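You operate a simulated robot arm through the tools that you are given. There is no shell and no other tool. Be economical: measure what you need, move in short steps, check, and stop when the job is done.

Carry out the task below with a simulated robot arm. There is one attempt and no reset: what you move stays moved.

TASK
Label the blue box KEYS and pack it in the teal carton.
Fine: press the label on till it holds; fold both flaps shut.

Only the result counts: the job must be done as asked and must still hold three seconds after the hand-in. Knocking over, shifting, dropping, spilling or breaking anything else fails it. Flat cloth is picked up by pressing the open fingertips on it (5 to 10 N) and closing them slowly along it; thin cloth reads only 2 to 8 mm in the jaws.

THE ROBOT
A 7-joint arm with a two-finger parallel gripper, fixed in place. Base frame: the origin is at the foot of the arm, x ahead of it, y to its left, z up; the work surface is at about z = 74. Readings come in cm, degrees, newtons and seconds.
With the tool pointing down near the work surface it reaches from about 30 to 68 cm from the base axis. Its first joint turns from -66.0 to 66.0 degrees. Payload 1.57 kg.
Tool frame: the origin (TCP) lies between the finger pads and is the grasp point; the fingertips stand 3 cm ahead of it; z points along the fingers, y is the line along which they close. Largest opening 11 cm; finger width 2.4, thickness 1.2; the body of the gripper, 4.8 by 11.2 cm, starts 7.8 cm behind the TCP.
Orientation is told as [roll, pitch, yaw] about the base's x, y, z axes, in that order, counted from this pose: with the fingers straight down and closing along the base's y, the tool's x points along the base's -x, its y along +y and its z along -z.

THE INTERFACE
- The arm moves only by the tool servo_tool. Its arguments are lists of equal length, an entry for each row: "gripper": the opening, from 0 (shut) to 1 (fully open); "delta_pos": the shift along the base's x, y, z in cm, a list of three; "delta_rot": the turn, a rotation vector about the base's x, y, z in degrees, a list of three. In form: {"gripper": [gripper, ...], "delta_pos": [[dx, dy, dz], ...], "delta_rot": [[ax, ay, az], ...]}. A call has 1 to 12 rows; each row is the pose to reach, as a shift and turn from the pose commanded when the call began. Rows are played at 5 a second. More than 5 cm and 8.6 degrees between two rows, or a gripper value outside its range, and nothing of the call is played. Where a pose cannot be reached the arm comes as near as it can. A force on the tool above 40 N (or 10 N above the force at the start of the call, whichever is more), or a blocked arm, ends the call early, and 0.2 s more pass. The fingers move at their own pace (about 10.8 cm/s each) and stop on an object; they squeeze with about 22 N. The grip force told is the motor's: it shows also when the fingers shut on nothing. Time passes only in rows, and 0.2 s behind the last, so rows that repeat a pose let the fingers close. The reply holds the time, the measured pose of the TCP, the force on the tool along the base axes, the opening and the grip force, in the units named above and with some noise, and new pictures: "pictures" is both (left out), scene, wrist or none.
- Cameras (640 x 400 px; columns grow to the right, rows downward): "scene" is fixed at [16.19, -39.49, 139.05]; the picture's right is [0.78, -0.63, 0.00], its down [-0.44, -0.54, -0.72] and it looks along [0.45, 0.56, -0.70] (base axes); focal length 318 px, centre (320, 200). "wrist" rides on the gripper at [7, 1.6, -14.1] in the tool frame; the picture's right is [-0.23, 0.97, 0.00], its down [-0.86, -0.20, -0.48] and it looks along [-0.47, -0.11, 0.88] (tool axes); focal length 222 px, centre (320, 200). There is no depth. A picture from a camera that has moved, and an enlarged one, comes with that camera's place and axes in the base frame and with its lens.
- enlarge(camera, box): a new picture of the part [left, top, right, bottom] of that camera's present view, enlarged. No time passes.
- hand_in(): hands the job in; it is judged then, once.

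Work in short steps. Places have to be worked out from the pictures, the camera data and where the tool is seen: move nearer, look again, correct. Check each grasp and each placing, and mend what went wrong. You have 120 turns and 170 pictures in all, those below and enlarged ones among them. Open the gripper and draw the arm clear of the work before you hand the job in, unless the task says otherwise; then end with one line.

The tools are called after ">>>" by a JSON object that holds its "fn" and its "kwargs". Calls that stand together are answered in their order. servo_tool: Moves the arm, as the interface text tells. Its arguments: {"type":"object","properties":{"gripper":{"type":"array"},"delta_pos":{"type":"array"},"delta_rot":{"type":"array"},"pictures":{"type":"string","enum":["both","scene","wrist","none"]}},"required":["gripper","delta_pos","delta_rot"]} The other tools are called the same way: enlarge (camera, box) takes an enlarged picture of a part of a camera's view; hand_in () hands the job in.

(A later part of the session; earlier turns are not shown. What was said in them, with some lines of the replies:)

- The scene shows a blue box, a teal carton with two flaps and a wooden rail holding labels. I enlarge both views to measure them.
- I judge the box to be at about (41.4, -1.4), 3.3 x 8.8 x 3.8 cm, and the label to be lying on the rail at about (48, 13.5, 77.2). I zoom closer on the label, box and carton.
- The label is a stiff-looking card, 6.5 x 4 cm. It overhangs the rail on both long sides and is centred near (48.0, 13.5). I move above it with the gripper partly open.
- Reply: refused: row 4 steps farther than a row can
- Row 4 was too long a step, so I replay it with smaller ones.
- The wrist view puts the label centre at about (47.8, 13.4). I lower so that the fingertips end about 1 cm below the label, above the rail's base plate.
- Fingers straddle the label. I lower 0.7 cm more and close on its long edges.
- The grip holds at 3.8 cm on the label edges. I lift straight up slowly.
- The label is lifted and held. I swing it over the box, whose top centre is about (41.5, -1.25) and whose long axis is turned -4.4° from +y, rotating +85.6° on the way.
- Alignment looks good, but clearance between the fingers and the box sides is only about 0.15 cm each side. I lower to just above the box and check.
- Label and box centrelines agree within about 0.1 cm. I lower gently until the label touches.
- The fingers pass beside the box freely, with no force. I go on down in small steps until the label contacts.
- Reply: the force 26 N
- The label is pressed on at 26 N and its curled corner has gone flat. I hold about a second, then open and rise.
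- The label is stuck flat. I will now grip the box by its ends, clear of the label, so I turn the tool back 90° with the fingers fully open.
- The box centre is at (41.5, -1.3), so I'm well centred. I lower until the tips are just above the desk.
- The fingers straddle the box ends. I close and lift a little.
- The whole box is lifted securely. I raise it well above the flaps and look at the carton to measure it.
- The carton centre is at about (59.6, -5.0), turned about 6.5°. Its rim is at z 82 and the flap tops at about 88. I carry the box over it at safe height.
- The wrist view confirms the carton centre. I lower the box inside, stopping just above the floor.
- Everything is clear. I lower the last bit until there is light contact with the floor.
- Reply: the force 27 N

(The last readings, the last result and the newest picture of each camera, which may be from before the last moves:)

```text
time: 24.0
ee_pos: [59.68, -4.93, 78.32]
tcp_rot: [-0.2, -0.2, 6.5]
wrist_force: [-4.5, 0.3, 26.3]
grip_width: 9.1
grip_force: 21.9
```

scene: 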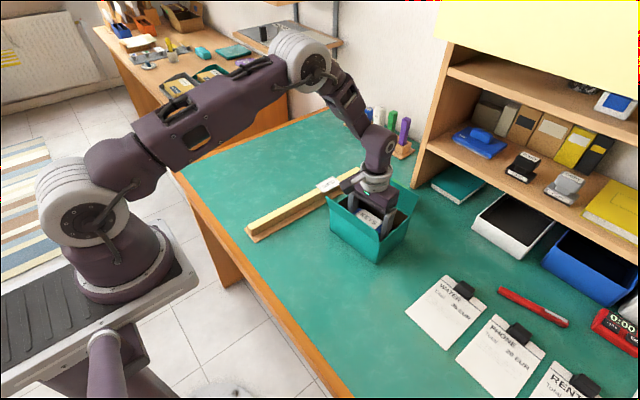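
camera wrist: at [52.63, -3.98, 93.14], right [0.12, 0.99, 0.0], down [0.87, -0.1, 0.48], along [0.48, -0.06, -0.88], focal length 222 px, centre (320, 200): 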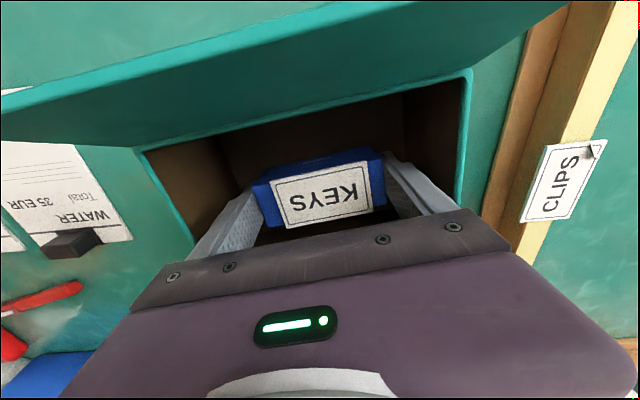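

It rests on the floor, pressed at 26 N. I ease up slightly, open a little and rise out.

>>> {"fn": "servo_tool", "kwargs": {"gripper": [0.76, 0.84, 0.9, 0.9, 0.9, 0.9, 0.9, 0.9, 0.9], "delta_pos": [[0, 0, 0.4], [0, 0, 0.4], [0, 0, 0.4], [0, 0, 2], [0, 0, 5], [0, 0, 9], [0, 0, 13], [0, 0, 17], [0, 0, 17]], "delta_rot": [[0, 0, 0], [0, 0, 0], [0, 0, 0], [0, 0, 0], [0, 0, 0], [0, 0, 0], [0, 0, 0], [0, 0, 0], [0, 0, 0]]}}

>>> {"fn": "enlarge", "kwargs": {"camera": "scene", "box": [315, 130, 430, 275]}}

```text
time: 26.0
ee_pos: [59.45, -5.11, 95.43]
tcp_rot: [-0.1, 0.0, 6.5]
wrist_force: [-1.2, 0.2, -0.6]
grip_width: 9.88
grip_force: 0.1
camera wrist: at [52.38, -4.23, 109.51], right [0.12, 0.99, 0.0], down [0.87, -0.1, 0.48], along [0.48, -0.06, -0.88], focal length 222 px, centre (320, 200)
```

scene: 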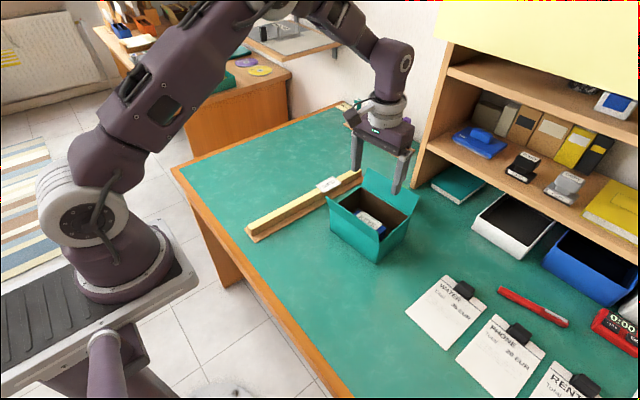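
wrist: 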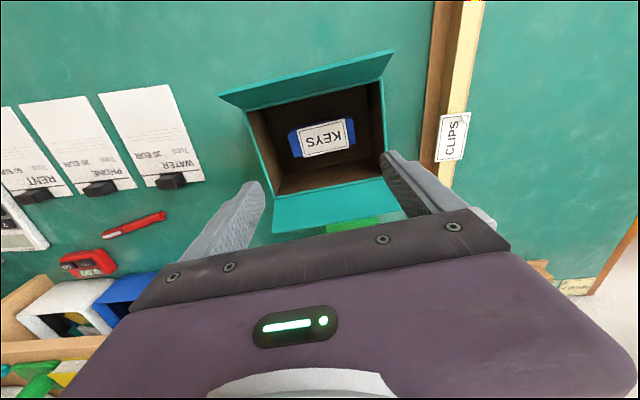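

```text
2.76 times, centred on (372, 202) of scene
camera zoom: at [16.19, -39.49, 139.05], right [0.78, -0.63, 0.0], down [-0.44, -0.54, -0.72], along [0.45, 0.56, -0.7], focal length 878 px, centre (175, 193)
```

zoom: 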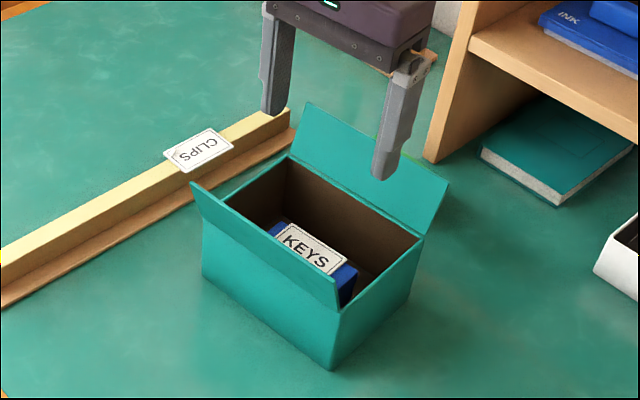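

The labelled box sits flat in the carton. For the far flap, I turn the tool so the fingers close along x and straddle that flap's top edge near (67, -4.5, 88).

>>> {"fn": "servo_tool", "kwargs": {"gripper": [0.8, 0.6, 0.5, 0.5, 0.5, 0.5, 0.5, 0.5, 0.5, 0.5, 0.5, 0.5], "delta_pos": [[0, 0, 1], [0, 0, 1], [0.5, 0, 1], [1.5, 0.2, 1], [2.5, 0.4, 1], [3.5, 0.4, 1], [4.5, 0.4, 1], [5.5, 0.4, 1], [6.5, 0.4, 1], [7.2, 0.4, 1], [7.5, 0.4, 1], [7.5, 0.4, 1]], "delta_rot": [[0, 0, 8.2], [0, 0, 16.4], [0, 0, 24.6], [0, 0, 32.8], [0, 0, 41], [0, 0, 49.2], [0, 0, 57.4], [0, 0, 65.6], [0, 0, 73.8], [0, 0, 82], [0, 0, 90], [0, 0, 90]]}}

>>> {"fn": "enlarge", "kwargs": {"camera": "scene", "box": [315, 120, 450, 275]}}

```text
time: 28.6
ee_pos: [67.08, -4.48, 96.16]
tcp_rot: [0.1, 0.0, 96.7]
wrist_force: [0.7, -0.1, 0.4]
grip_width: 5.51
grip_force: 0.0
camera wrist: at [66.22, -11.52, 110.35], right [-0.99, 0.11, 0.0], down [0.1, 0.87, 0.48], along [0.05, 0.48, -0.88], focal length 222 px, centre (320, 200)
```

scene: 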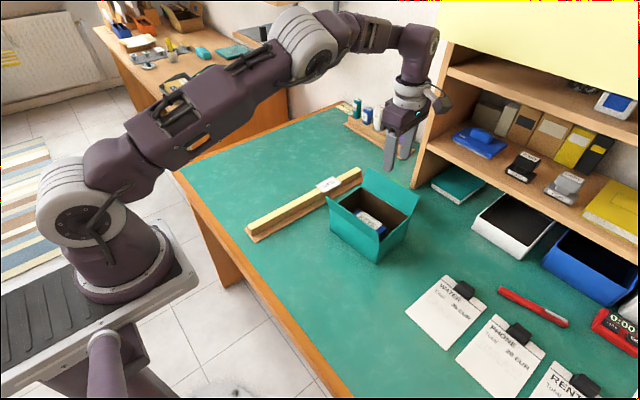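
wrist: 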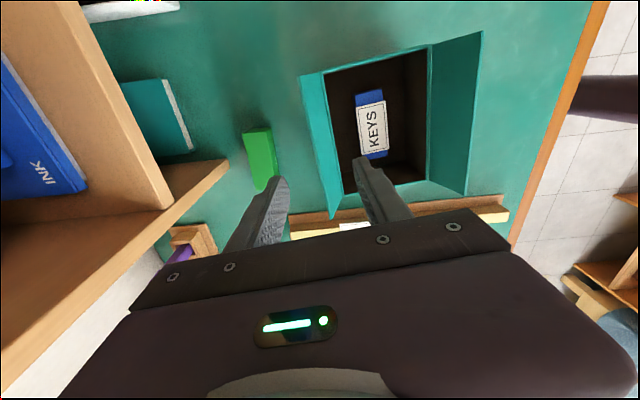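

```text
2.58 times, centred on (382, 198) of scene
camera zoom: at [16.19, -39.49, 139.05], right [0.78, -0.63, 0.0], down [-0.44, -0.54, -0.72], along [0.45, 0.56, -0.7], focal length 821 px, centre (159, 206)
```

zoom: 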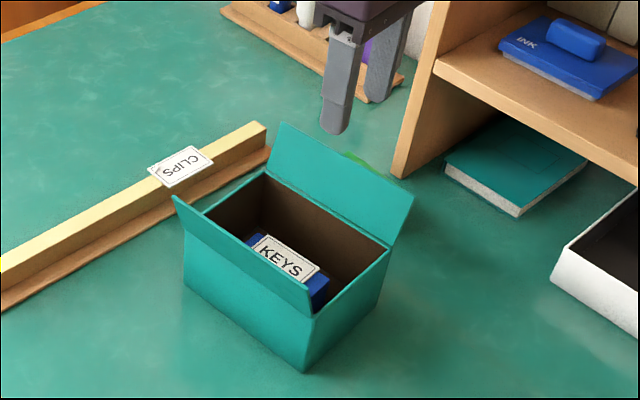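

The flap's top edge runs midway between the fingers, and there's a green block beyond at x≥73 to avoid. I lower to straddle the flap with the tips about 3 cm below its edge.

>>> {"fn": "servo_tool", "kwargs": {"gripper": [0.5, 0.5, 0.5, 0.5], "delta_pos": [[0, 0, -3], [0, 0, -6], [0, 0, -8.2], [0, 0, -8.2]], "delta_rot": [[0, 0, 0], [0, 0, 0], [0, 0, 0], [0, 0, 0]]}}

>>> {"fn": "enlarge", "kwargs": {"camera": "scene", "box": [315, 120, 450, 275]}}

```text
time: 29.6
ee_pos: [66.96, -4.29, 87.55]
tcp_rot: [0.0, -0.1, 96.5]
wrist_force: [-0.6, -0.2, 0.0]
grip_width: 5.5
grip_force: 0.1
camera wrist: at [66.17, -11.37, 101.77], right [-0.99, 0.12, 0.0], down [0.1, 0.87, 0.48], along [0.06, 0.48, -0.88], focal length 222 px, centre (320, 200)
```

scene: 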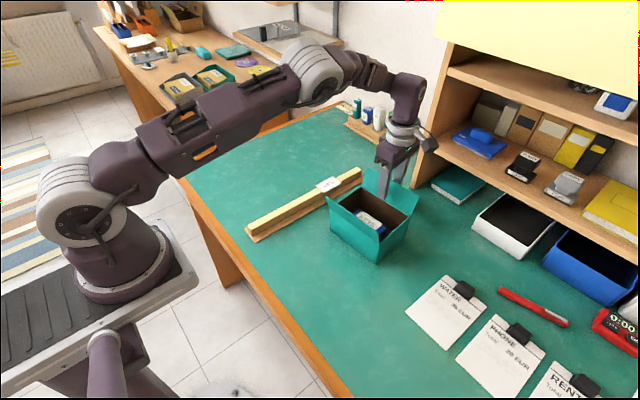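
wrist: 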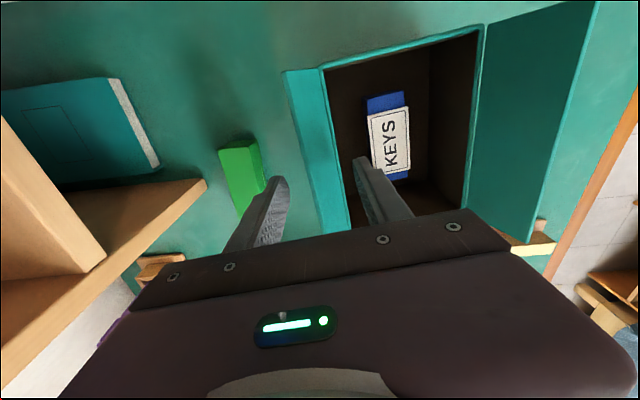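

```text
2.58 times, centred on (382, 198) of scene
camera zoom: at [16.19, -39.49, 139.05], right [0.78, -0.63, 0.0], down [-0.44, -0.54, -0.72], along [0.45, 0.56, -0.7], focal length 821 px, centre (159, 206)
```

zoom: 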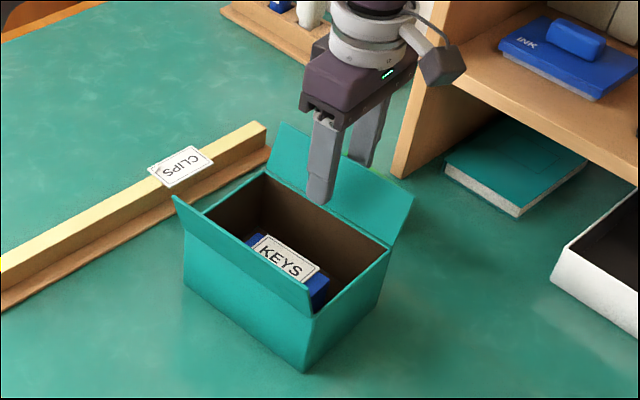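

The flap is between the fingers. I narrow them a bit and drag toward the carton's middle, so the outer finger folds the flap inward.

>>> {"fn": "servo_tool", "kwargs": {"gripper": [0.35, 0.22, 0.22, 0.22, 0.22, 0.22], "delta_pos": [[-0.3, 0, 0], [-0.8, -0.1, 0], [-2, -0.2, 0], [-3.2, -0.3, 0], [-4.4, -0.4, 0], [-4.4, -0.4, 0]], "delta_rot": [[0, 0, 0], [0, 0, 0], [0, 0, 0], [0, 0, 0], [0, 0, 0], [0, 0, 0]]}}

>>> {"fn": "enlarge", "kwargs": {"camera": "scene", "box": [315, 120, 450, 275]}}

```text
time: 31.0
ee_pos: [62.75, -4.9, 87.94]
tcp_rot: [0.0, 0.0, 96.5]
wrist_force: [0.5, -0.4, 1.1]
grip_width: 2.43
grip_force: 0.1
camera wrist: at [61.89, -11.92, 102.03], right [-0.99, 0.12, 0.0], down [0.1, 0.87, 0.48], along [0.06, 0.48, -0.88], focal length 222 px, centre (320, 200)
```

scene: 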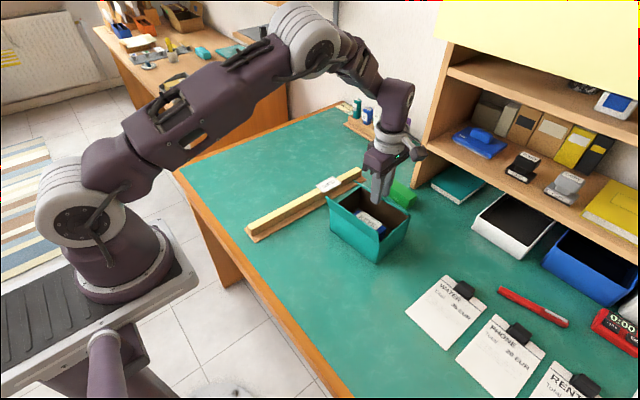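
wrist: 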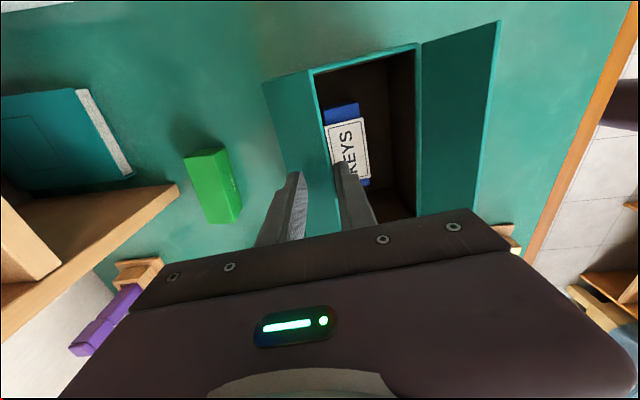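

```text
2.58 times, centred on (382, 198) of scene
camera zoom: at [16.19, -39.49, 139.05], right [0.78, -0.63, 0.0], down [-0.44, -0.54, -0.72], along [0.45, 0.56, -0.7], focal length 821 px, centre (159, 206)
```

zoom: 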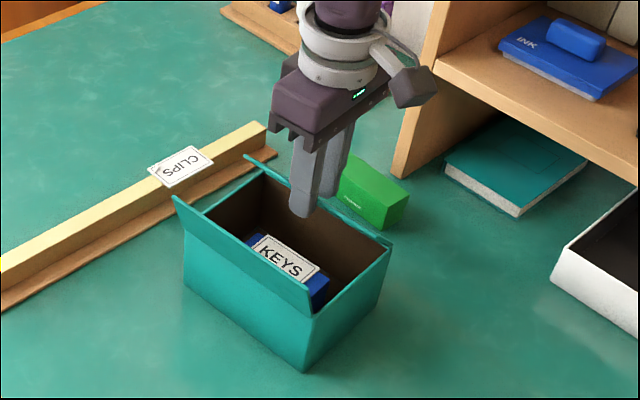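

The flap leans inward by about 37° and follows the outer finger. I continue inward.

>>> {"fn": "servo_tool", "kwargs": {"gripper": [0.22, 0.22, 0.22, 0.22], "delta_pos": [[-1.2, -0.1, 0], [-2.4, -0.2, 0], [-3.5, -0.3, 0], [-3.5, -0.3, 0]], "delta_rot": [[0, 0, 0], [0, 0, 0], [0, 0, 0], [0, 0, 0]]}}

>>> {"fn": "enlarge", "kwargs": {"camera": "scene", "box": [315, 120, 450, 275]}}

```text
time: 32.0
ee_pos: [59.24, -5.12, 87.83]
tcp_rot: [0.0, 0.0, 96.4]
wrist_force: [1.1, -0.2, -0.4]
grip_width: 2.43
grip_force: 0.0
camera wrist: at [58.35, -12.21, 101.94], right [-0.99, 0.12, 0.0], down [0.1, 0.87, 0.48], along [0.06, 0.48, -0.88], focal length 222 px, centre (320, 200)
```

scene: 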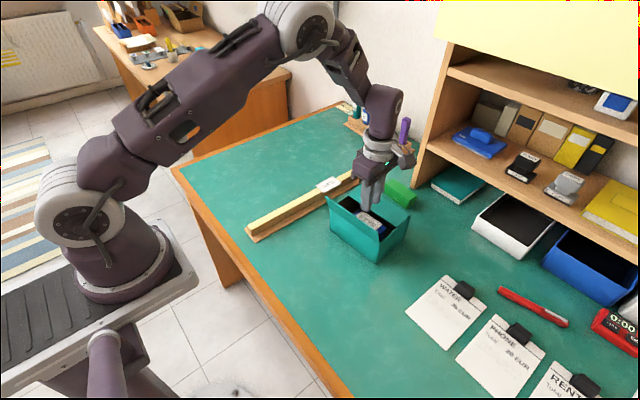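
wrist: 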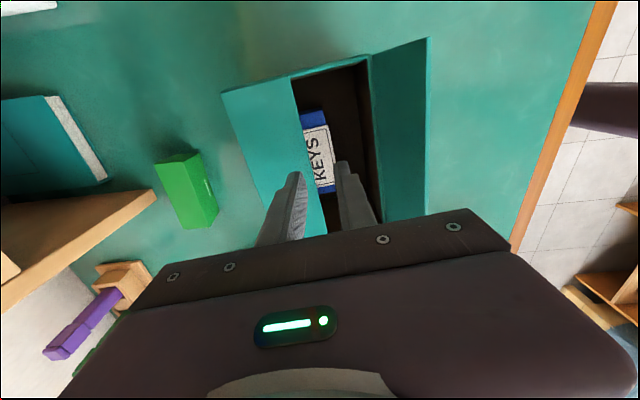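

```text
2.58 times, centred on (382, 198) of scene
camera zoom: at [16.19, -39.49, 139.05], right [0.78, -0.63, 0.0], down [-0.44, -0.54, -0.72], along [0.45, 0.56, -0.7], focal length 821 px, centre (159, 206)
```

zoom: 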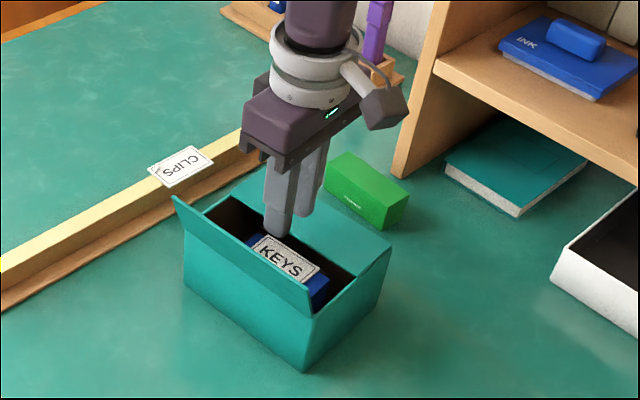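

The flap is now mostly over and resting against the outer finger. I lower to press it down level.

>>> {"fn": "servo_tool", "kwargs": {"gripper": [0.22, 0.22, 0.22, 0.22], "delta_pos": [[0, 0, -0.8], [0, 0, -1.6], [0, 0, -2.3], [0, 0, -2.3]], "delta_rot": [[0, 0, 0], [0, 0, 0], [0, 0, 0], [0, 0, 0]]}}

>>> {"fn": "enlarge", "kwargs": {"camera": "scene", "box": [315, 120, 450, 275]}}

```text
time: 32.9
ee_pos: [59.41, -5.13, 85.92]
tcp_rot: [-0.5, 0.1, 96.5]
wrist_force: [-6.9, 1.6, 14.3]
grip_width: 1.85
grip_force: 0.1
stopped in row 4: the force on the tool passed its limit (the readings are from after the stop); the commanded pose is now the measured one
camera wrist: at [58.41, -12.15, 100.12], right [-0.99, 0.12, -0.01], down [0.1, 0.87, 0.48], along [0.06, 0.47, -0.88], focal length 222 px, centre (320, 200)
```

scene: 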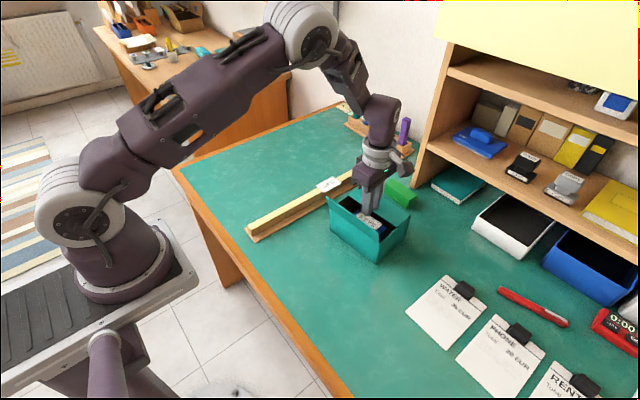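
wrist: 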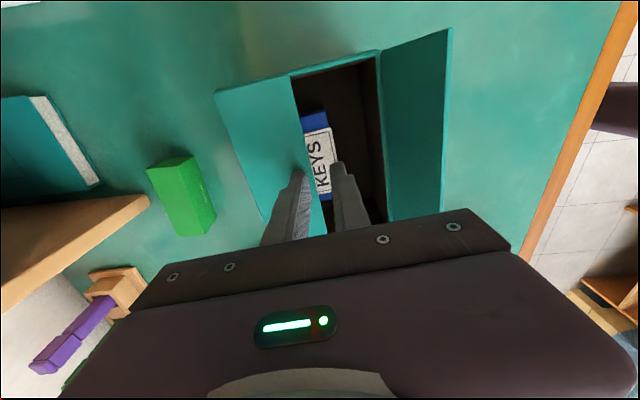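

```text
2.58 times, centred on (382, 198) of scene
camera zoom: at [16.14, -39.48, 139.06], right [0.78, -0.63, 0.0], down [-0.44, -0.54, -0.72], along [0.45, 0.56, -0.7], focal length 821 px, centre (159, 206)
```

zoom: 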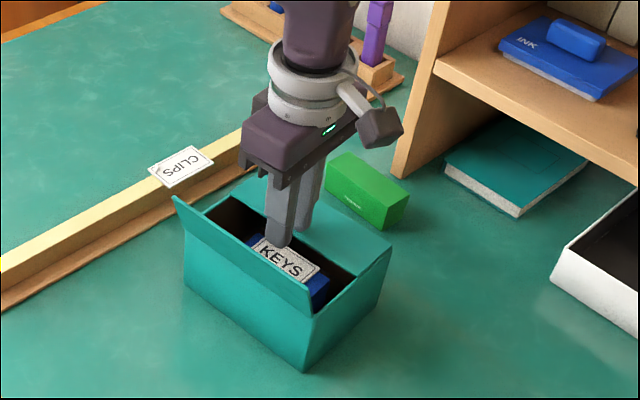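

The fingers jam against the flap's edge, as the opening narrowed to 1.85. I rise straight up and see whether the flap stays folded.

>>> {"fn": "servo_tool", "kwargs": {"gripper": [0.2, 0.22, 0.22, 0.22], "delta_pos": [[0, 0, 0.7], [0, 0, 1.9], [0, 0, 4.5], [0, 0, 4.5]], "delta_rot": [[0, 0, 0], [0, 0, 0], [0, 0, 0], [0, 0, 0]]}}

>>> {"fn": "enlarge", "kwargs": {"camera": "scene", "box": [315, 120, 450, 275]}}

```text
time: 33.9
ee_pos: [59.44, -5.28, 90.47]
tcp_rot: [-0.4, 0.1, 96.4]
wrist_force: [0.0, -0.4, 0.6]
grip_width: 2.41
grip_force: 0.0
camera wrist: at [58.42, -12.28, 104.6], right [-0.99, 0.12, -0.01], down [0.1, 0.87, 0.48], along [0.06, 0.48, -0.88], focal length 222 px, centre (320, 200)
```

scene: 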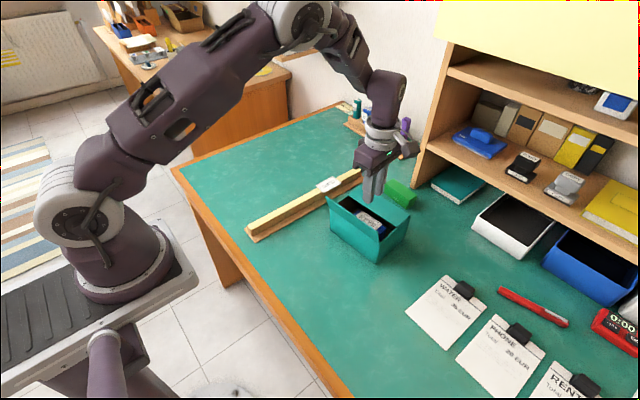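
wrist: 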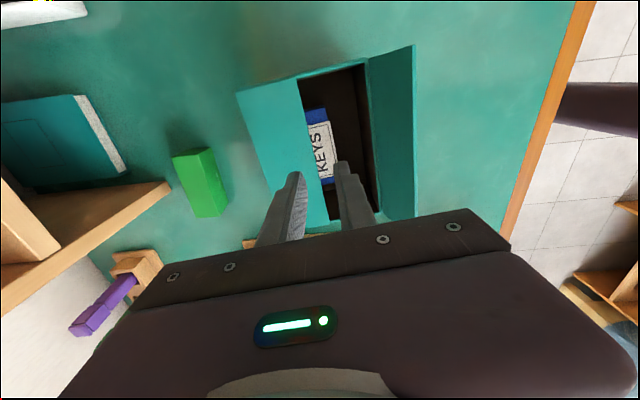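

```text
2.58 times, centred on (382, 198) of scene
camera zoom: at [16.19, -39.49, 139.05], right [0.78, -0.63, 0.0], down [-0.44, -0.54, -0.72], along [0.45, 0.56, -0.7], focal length 821 px, centre (159, 206)
```

zoom: 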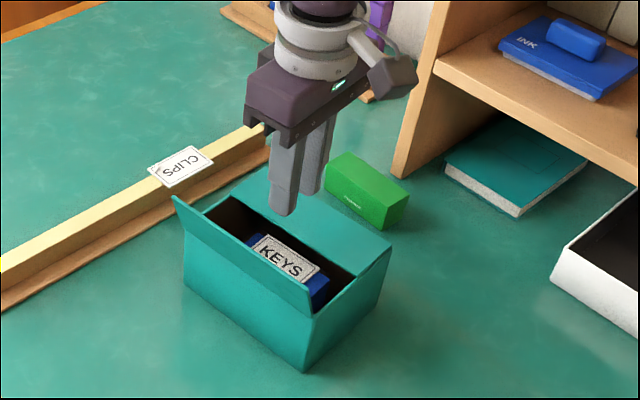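

The flap stays, nearly flat and at most about 1 cm up at its edge. I close the fingers and press on its middle from above.

>>> {"fn": "servo_tool", "kwargs": {"gripper": [0, 0, 0, 0, 0, 0, 0], "delta_pos": [[1, 0, 0], [2.3, 0.2, 0], [2.3, 0.2, -2], [2.3, 0.2, -3.5], [2.3, 0.2, -4.3], [2.3, 0.2, -4.9], [2.3, 0.2, -4.9]], "delta_rot": [[0, 0, 0], [0, 0, 0], [0, 0, 0], [0, 0, 0], [0, 0, 0], [0, 0, 0], [0, 0, 0]]}}

>>> {"fn": "enlarge", "kwargs": {"camera": "scene", "box": [315, 140, 430, 275]}}

```text
time: 35.3
ee_pos: [61.37, -4.95, 86.05]
tcp_rot: [-0.5, 0.2, 96.5]
wrist_force: [-9.8, 2.3, 17.1]
grip_width: 0.02
grip_force: 21.4
stopped in row 6: the force on the tool passed its limit (the readings are from after the stop); the commanded pose is now the measured one
camera wrist: at [60.52, -11.97, 100.15], right [-0.99, 0.11, -0.01], down [0.1, 0.87, 0.48], along [0.06, 0.47, -0.88], focal length 222 px, centre (320, 200)
```

scene: 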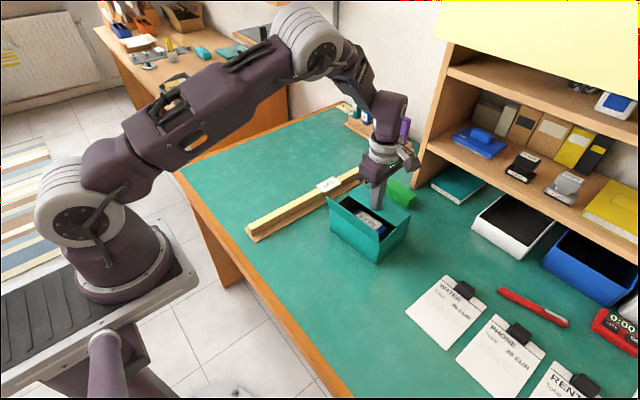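
wrist: 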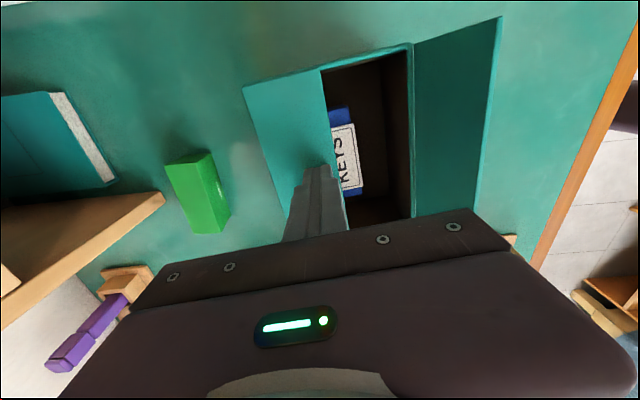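

```text
2.96 times, centred on (372, 208) of scene
camera zoom: at [16.13, -39.48, 139.06], right [0.78, -0.63, 0.0], down [-0.44, -0.54, -0.72], along [0.45, 0.56, -0.7], focal length 943 px, centre (164, 178)
```

zoom: 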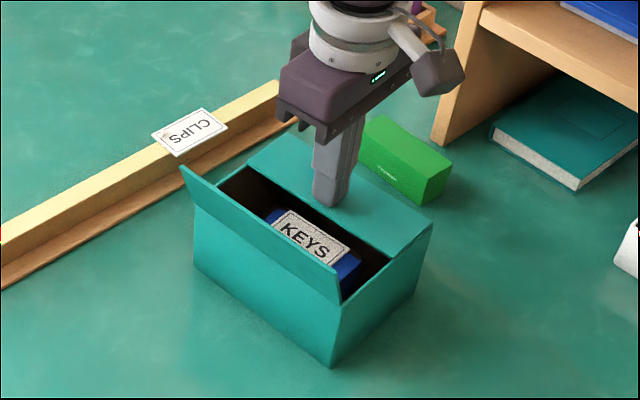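

The flap is now level within measurement. I rise and check whether it stays.

>>> {"fn": "servo_tool", "kwargs": {"gripper": [0, 0, 0, 0, 0], "delta_pos": [[0, 0, 1], [0, 0, 4], [0, 0, 8], [0, 0, 11], [0, 0, 11]], "delta_rot": [[0, 0, 0], [0, 0, 0], [0, 0, 0], [0, 0, 0], [0, 0, 0]]}}

>>> {"fn": "enlarge", "kwargs": {"camera": "scene", "box": [320, 170, 420, 270]}}

```text
time: 36.5
ee_pos: [61.51, -5.07, 97.14]
tcp_rot: [-0.6, 0.2, 96.5]
wrist_force: [0.6, 0.4, -0.3]
grip_width: 0.01
grip_force: 21.4
camera wrist: at [60.5, -12.0, 111.32], right [-0.99, 0.12, -0.01], down [0.1, 0.87, 0.48], along [0.06, 0.47, -0.88], focal length 222 px, centre (320, 200)
```

scene: 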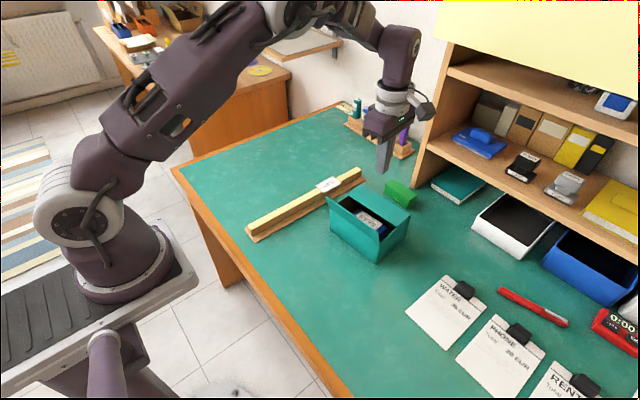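
wrist: 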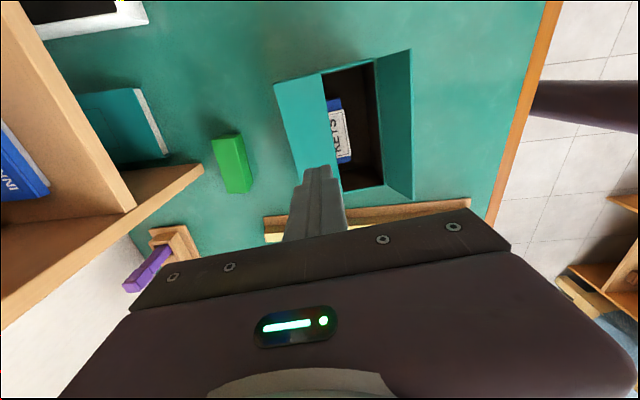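

```text
4.00 times, centred on (370, 220) of scene
camera zoom: at [16.19, -39.49, 139.05], right [0.78, -0.63, 0.0], down [-0.44, -0.54, -0.72], along [0.45, 0.56, -0.7], focal length 1273 px, centre (120, 120)
```

zoom: 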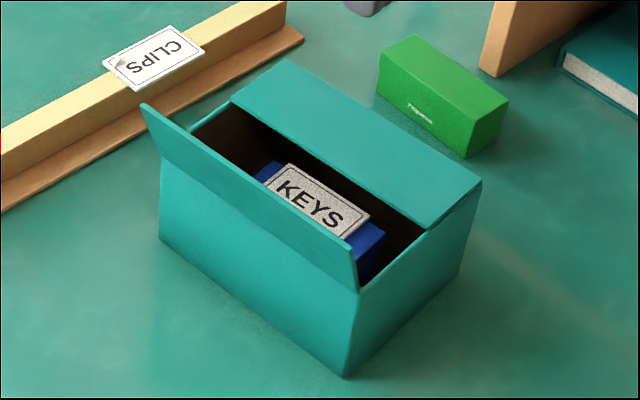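

The far flap holds, near level. For the near flap I go to its outer side, at x≈49.7, with closed fingers.

>>> {"fn": "servo_tool", "kwargs": {"gripper": [0, 0, 0, 0, 0, 0, 0], "delta_pos": [[-4, -0.3, 0.5], [-8, -0.6, 0.5], [-11.8, -0.9, 0.5], [-11.8, -0.9, -3], [-11.8, -0.9, -6.5], [-11.8, -0.9, -9], [-11.8, -0.9, -9]], "delta_rot": [[0, 0, 0], [0, 0, 0], [0, 0, 0], [0, 0, 0], [0, 0, 0], [0, 0, 0], [0, 0, 0]]}}

>>> {"fn": "enlarge", "kwargs": {"camera": "scene", "box": [310, 150, 430, 270]}}

```text
time: 38.1
ee_pos: [49.78, -5.95, 87.67]
tcp_rot: [-0.6, 0.2, 96.5]
wrist_force: [0.0, 0.3, -0.3]
grip_width: 0.0
grip_force: 21.3
camera wrist: at [48.87, -12.88, 101.81], right [-0.99, 0.12, -0.01], down [0.1, 0.87, 0.48], along [0.06, 0.47, -0.88], focal length 222 px, centre (320, 200)
```

scene: 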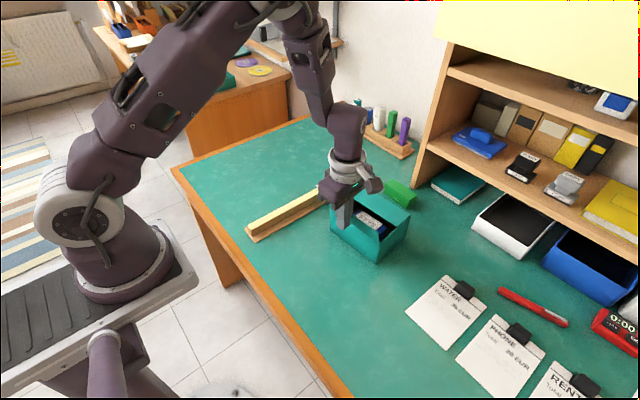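
wrist: 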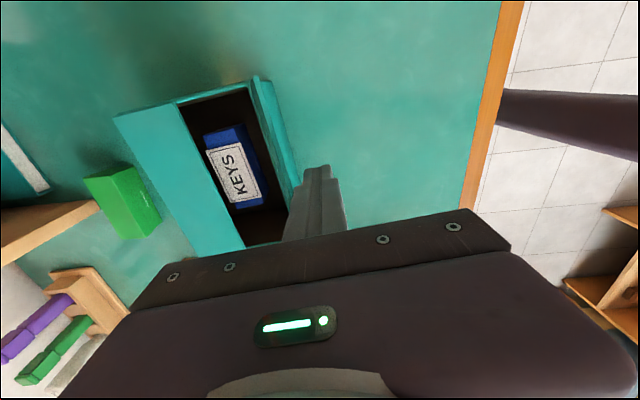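

```text
3.33 times, centred on (370, 210) of scene
camera zoom: at [16.19, -39.49, 139.05], right [0.78, -0.63, 0.0], down [-0.44, -0.54, -0.72], along [0.45, 0.56, -0.7], focal length 1061 px, centre (153, 167)
```

zoom: 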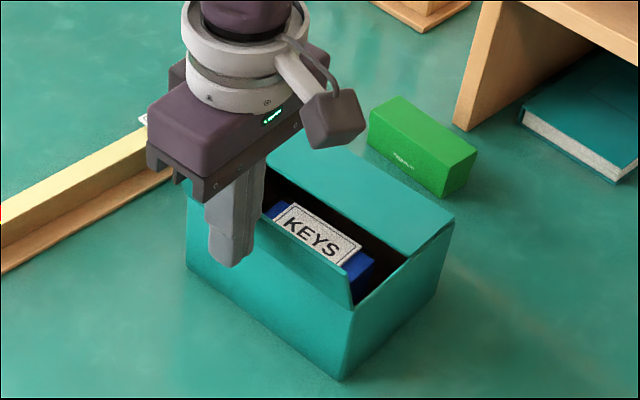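

Clear of the flap. I push toward +x to fold it inward.

>>> {"fn": "servo_tool", "kwargs": {"gripper": [0, 0, 0, 0, 0, 0, 0], "delta_pos": [[1.5, 0.15, 0], [3, 0.3, 0], [4.3, 0.4, 0], [5.6, 0.5, 0], [6.7, 0.6, 0], [7.4, 0.7, 0], [7.4, 0.7, 0]], "delta_rot": [[0, 0, 0], [0, 0, 0], [0, 0, 0], [0, 0, 0], [0, 0, 0], [0, 0, 0], [0, 0, 0]]}}

>>> {"fn": "enlarge", "kwargs": {"camera": "scene", "box": [310, 150, 430, 270]}}

```text
time: 39.7
ee_pos: [57.08, -5.33, 87.86]
tcp_rot: [-0.6, 0.1, 96.4]
wrist_force: [-0.1, 0.6, 0.4]
grip_width: 0.0
grip_force: 21.4
camera wrist: at [56.23, -12.34, 102.01], right [-0.99, 0.12, -0.01], down [0.1, 0.87, 0.48], along [0.06, 0.47, -0.88], focal length 222 px, centre (320, 200)
```

scene: 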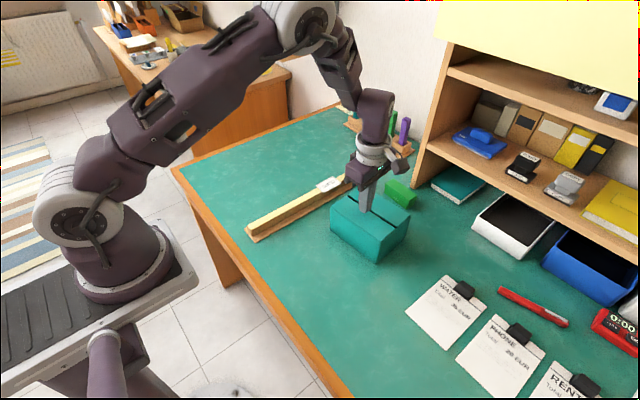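
wrist: 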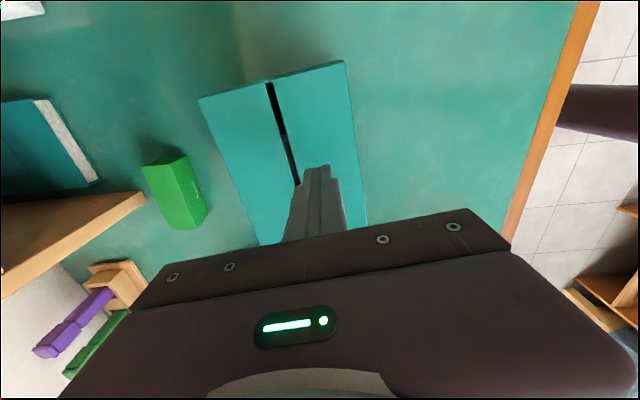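

```text
3.33 times, centred on (370, 210) of scene
camera zoom: at [16.19, -39.49, 139.05], right [0.78, -0.63, 0.0], down [-0.44, -0.54, -0.72], along [0.45, 0.56, -0.7], focal length 1061 px, centre (153, 167)
```

zoom: 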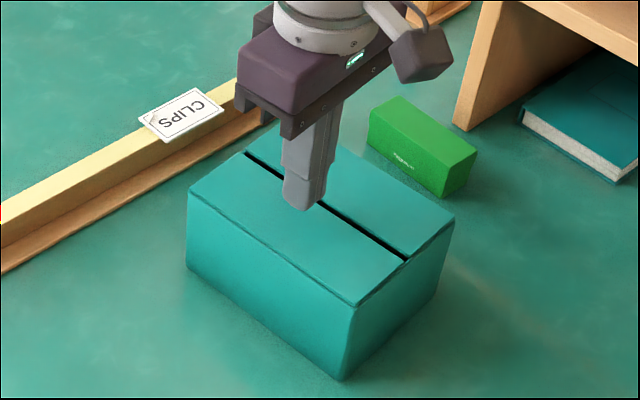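

The near flap is almost flat. I press it down from above.

>>> {"fn": "servo_tool", "kwargs": {"gripper": [0, 0, 0, 0, 0], "delta_pos": [[-0.3, 0, -0.8], [-0.3, 0, -1.4], [-0.3, 0, -1.8], [-0.3, 0, -2.1], [-0.3, 0, -2.2]], "delta_rot": [[0, 0, 0], [0, 0, 0], [0, 0, 0], [0, 0, 0], [0, 0, 0]]}}

>>> {"fn": "enlarge", "kwargs": {"camera": "scene", "box": [310, 150, 430, 270]}}

```text
time: 40.8
ee_pos: [56.99, -5.17, 85.93]
tcp_rot: [-0.7, 0.3, 96.6]
wrist_force: [-7.4, 1.0, 13.3]
grip_width: 0.0
grip_force: 21.2
stopped in row 5: the force on the tool passed its limit (the readings are from after the stop); the commanded pose is now the measured one
camera wrist: at [55.89, -12.19, 100.16], right [-0.99, 0.12, -0.01], down [0.1, 0.87, 0.48], along [0.07, 0.47, -0.88], focal length 222 px, centre (320, 200)
```

scene: 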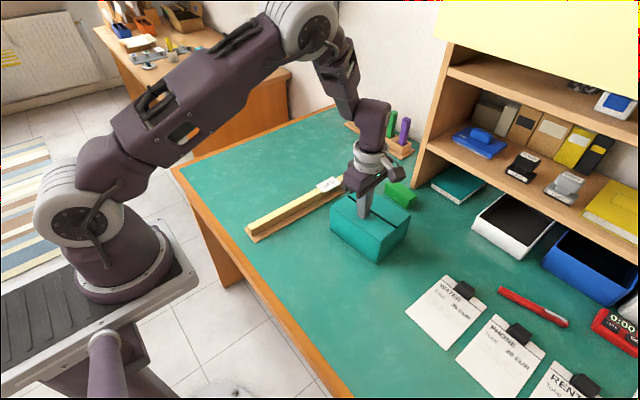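
wrist: 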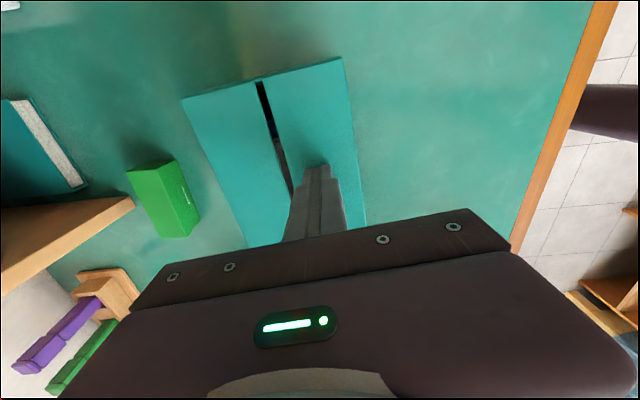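

```text
3.33 times, centred on (370, 210) of scene
camera zoom: at [16.15, -39.48, 139.06], right [0.78, -0.63, 0.0], down [-0.44, -0.54, -0.72], along [0.45, 0.56, -0.7], focal length 1061 px, centre (153, 167)
```

zoom: 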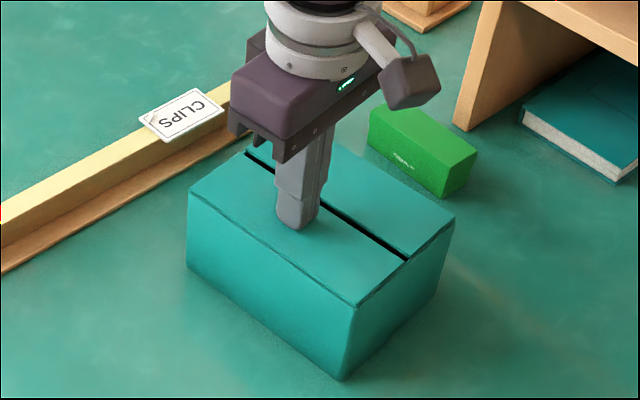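

Both flaps press solidly at z≈83. I rise and move clear, then inspect.

>>> {"fn": "servo_tool", "kwargs": {"gripper": [0, 0, 0, 0.2, 0.4, 0.4, 0.4], "delta_pos": [[0, 0, 1], [0, 0, 4], [0, 0, 8], [-3, 3, 11], [-6, 6, 13], [-9, 9, 14], [-9, 9, 14]], "delta_rot": [[0, 0, 0], [0, 0, 0], [0, 0, 0], [0, 0, 0], [0, 0, 0], [0, 0, 0], [0, 0, 0]]}}

>>> {"fn": "enlarge", "kwargs": {"camera": "scene", "box": [320, 170, 420, 270]}}

```text
refused: row 4 steps farther than a row can; nothing moved
```

```text
4.00 times, centred on (370, 220) of scene
camera zoom: at [16.15, -39.48, 139.06], right [0.78, -0.63, 0.0], down [-0.44, -0.54, -0.72], along [0.45, 0.56, -0.7], focal length 1273 px, centre (120, 120)
```

zoom: 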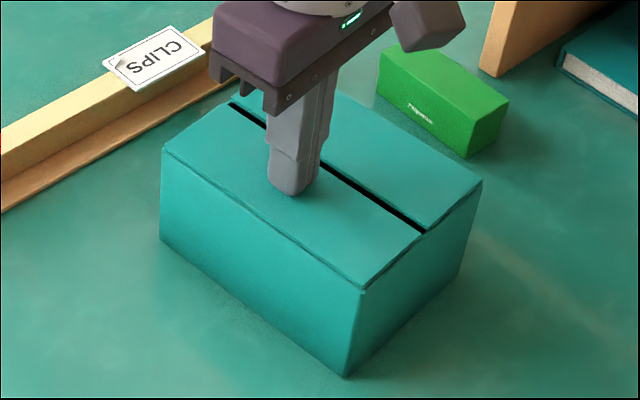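

Same retreat with shorter steps.

>>> {"fn": "servo_tool", "kwargs": {"gripper": [0, 0, 0, 0.2, 0.4, 0.4, 0.4, 0.4, 0.4, 0.4], "delta_pos": [[0, 0, 1], [0, 0, 4], [0, 0, 8], [-1.5, 1.5, 11], [-4, 4, 13], [-6.5, 6.5, 14], [-9, 9, 14], [-11, 11, 14], [-13, 13, 14], [-13, 13, 14]], "delta_rot": [[0, 0, 0], [0, 0, 0], [0, 0, 0], [0, 0, 0], [0, 0, 0], [0, 0, 0], [0, 0, 0], [0, 0, 0], [0, 0, 0], [0, 0, 0]]}}

>>> {"fn": "enlarge", "kwargs": {"camera": "scene", "box": [320, 170, 420, 270]}}

```text
time: 43.0
ee_pos: [44.12, 7.92, 100.06]
tcp_rot: [-0.8, 0.3, 96.4]
wrist_force: [0.1, 0.1, 0.3]
grip_width: 4.42
grip_force: 0.1
camera wrist: at [43.12, 0.88, 114.21], right [-0.99, 0.12, -0.01], down [0.1, 0.87, 0.48], along [0.07, 0.47, -0.88], focal length 222 px, centre (320, 200)
```

scene: 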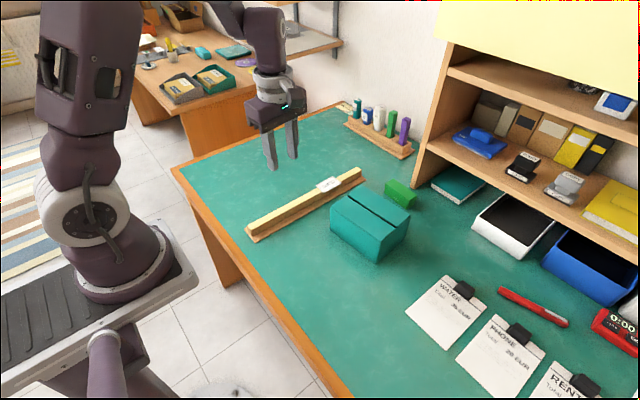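
wrist: 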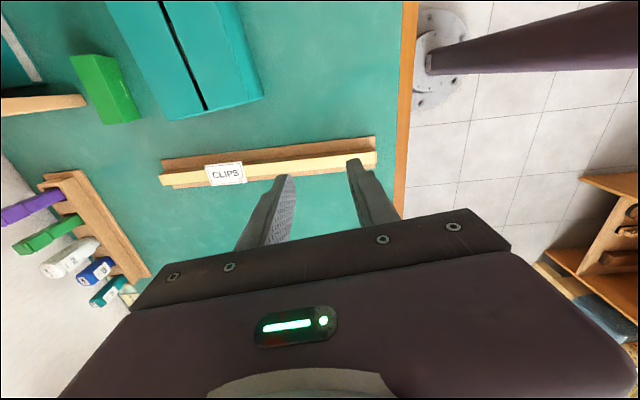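

```text
4.00 times, centred on (370, 220) of scene
camera zoom: at [16.19, -39.49, 139.05], right [0.78, -0.63, 0.0], down [-0.44, -0.54, -0.72], along [0.45, 0.56, -0.7], focal length 1273 px, centre (120, 120)
```

zoom: 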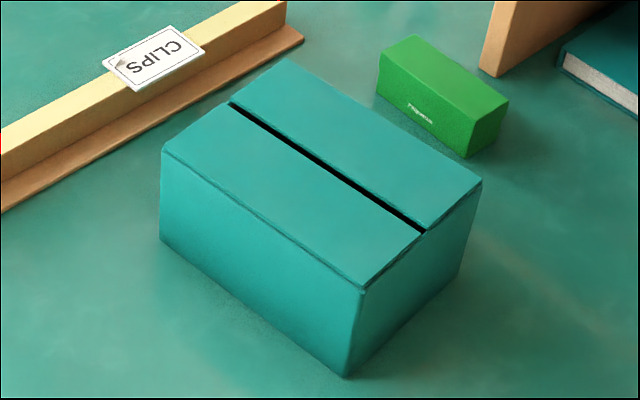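

Both flaps lie flat and stay shut, the arm is clear with the gripper open, and nothing else has moved. I hand in.

>>> {"fn": "hand_in", "kwargs": {}}

```text
The job is handed in.
```

The blue box now carries the KEYS label, pressed flat, and sits in the teal carton with both flaps folded shut. The job is handed in.
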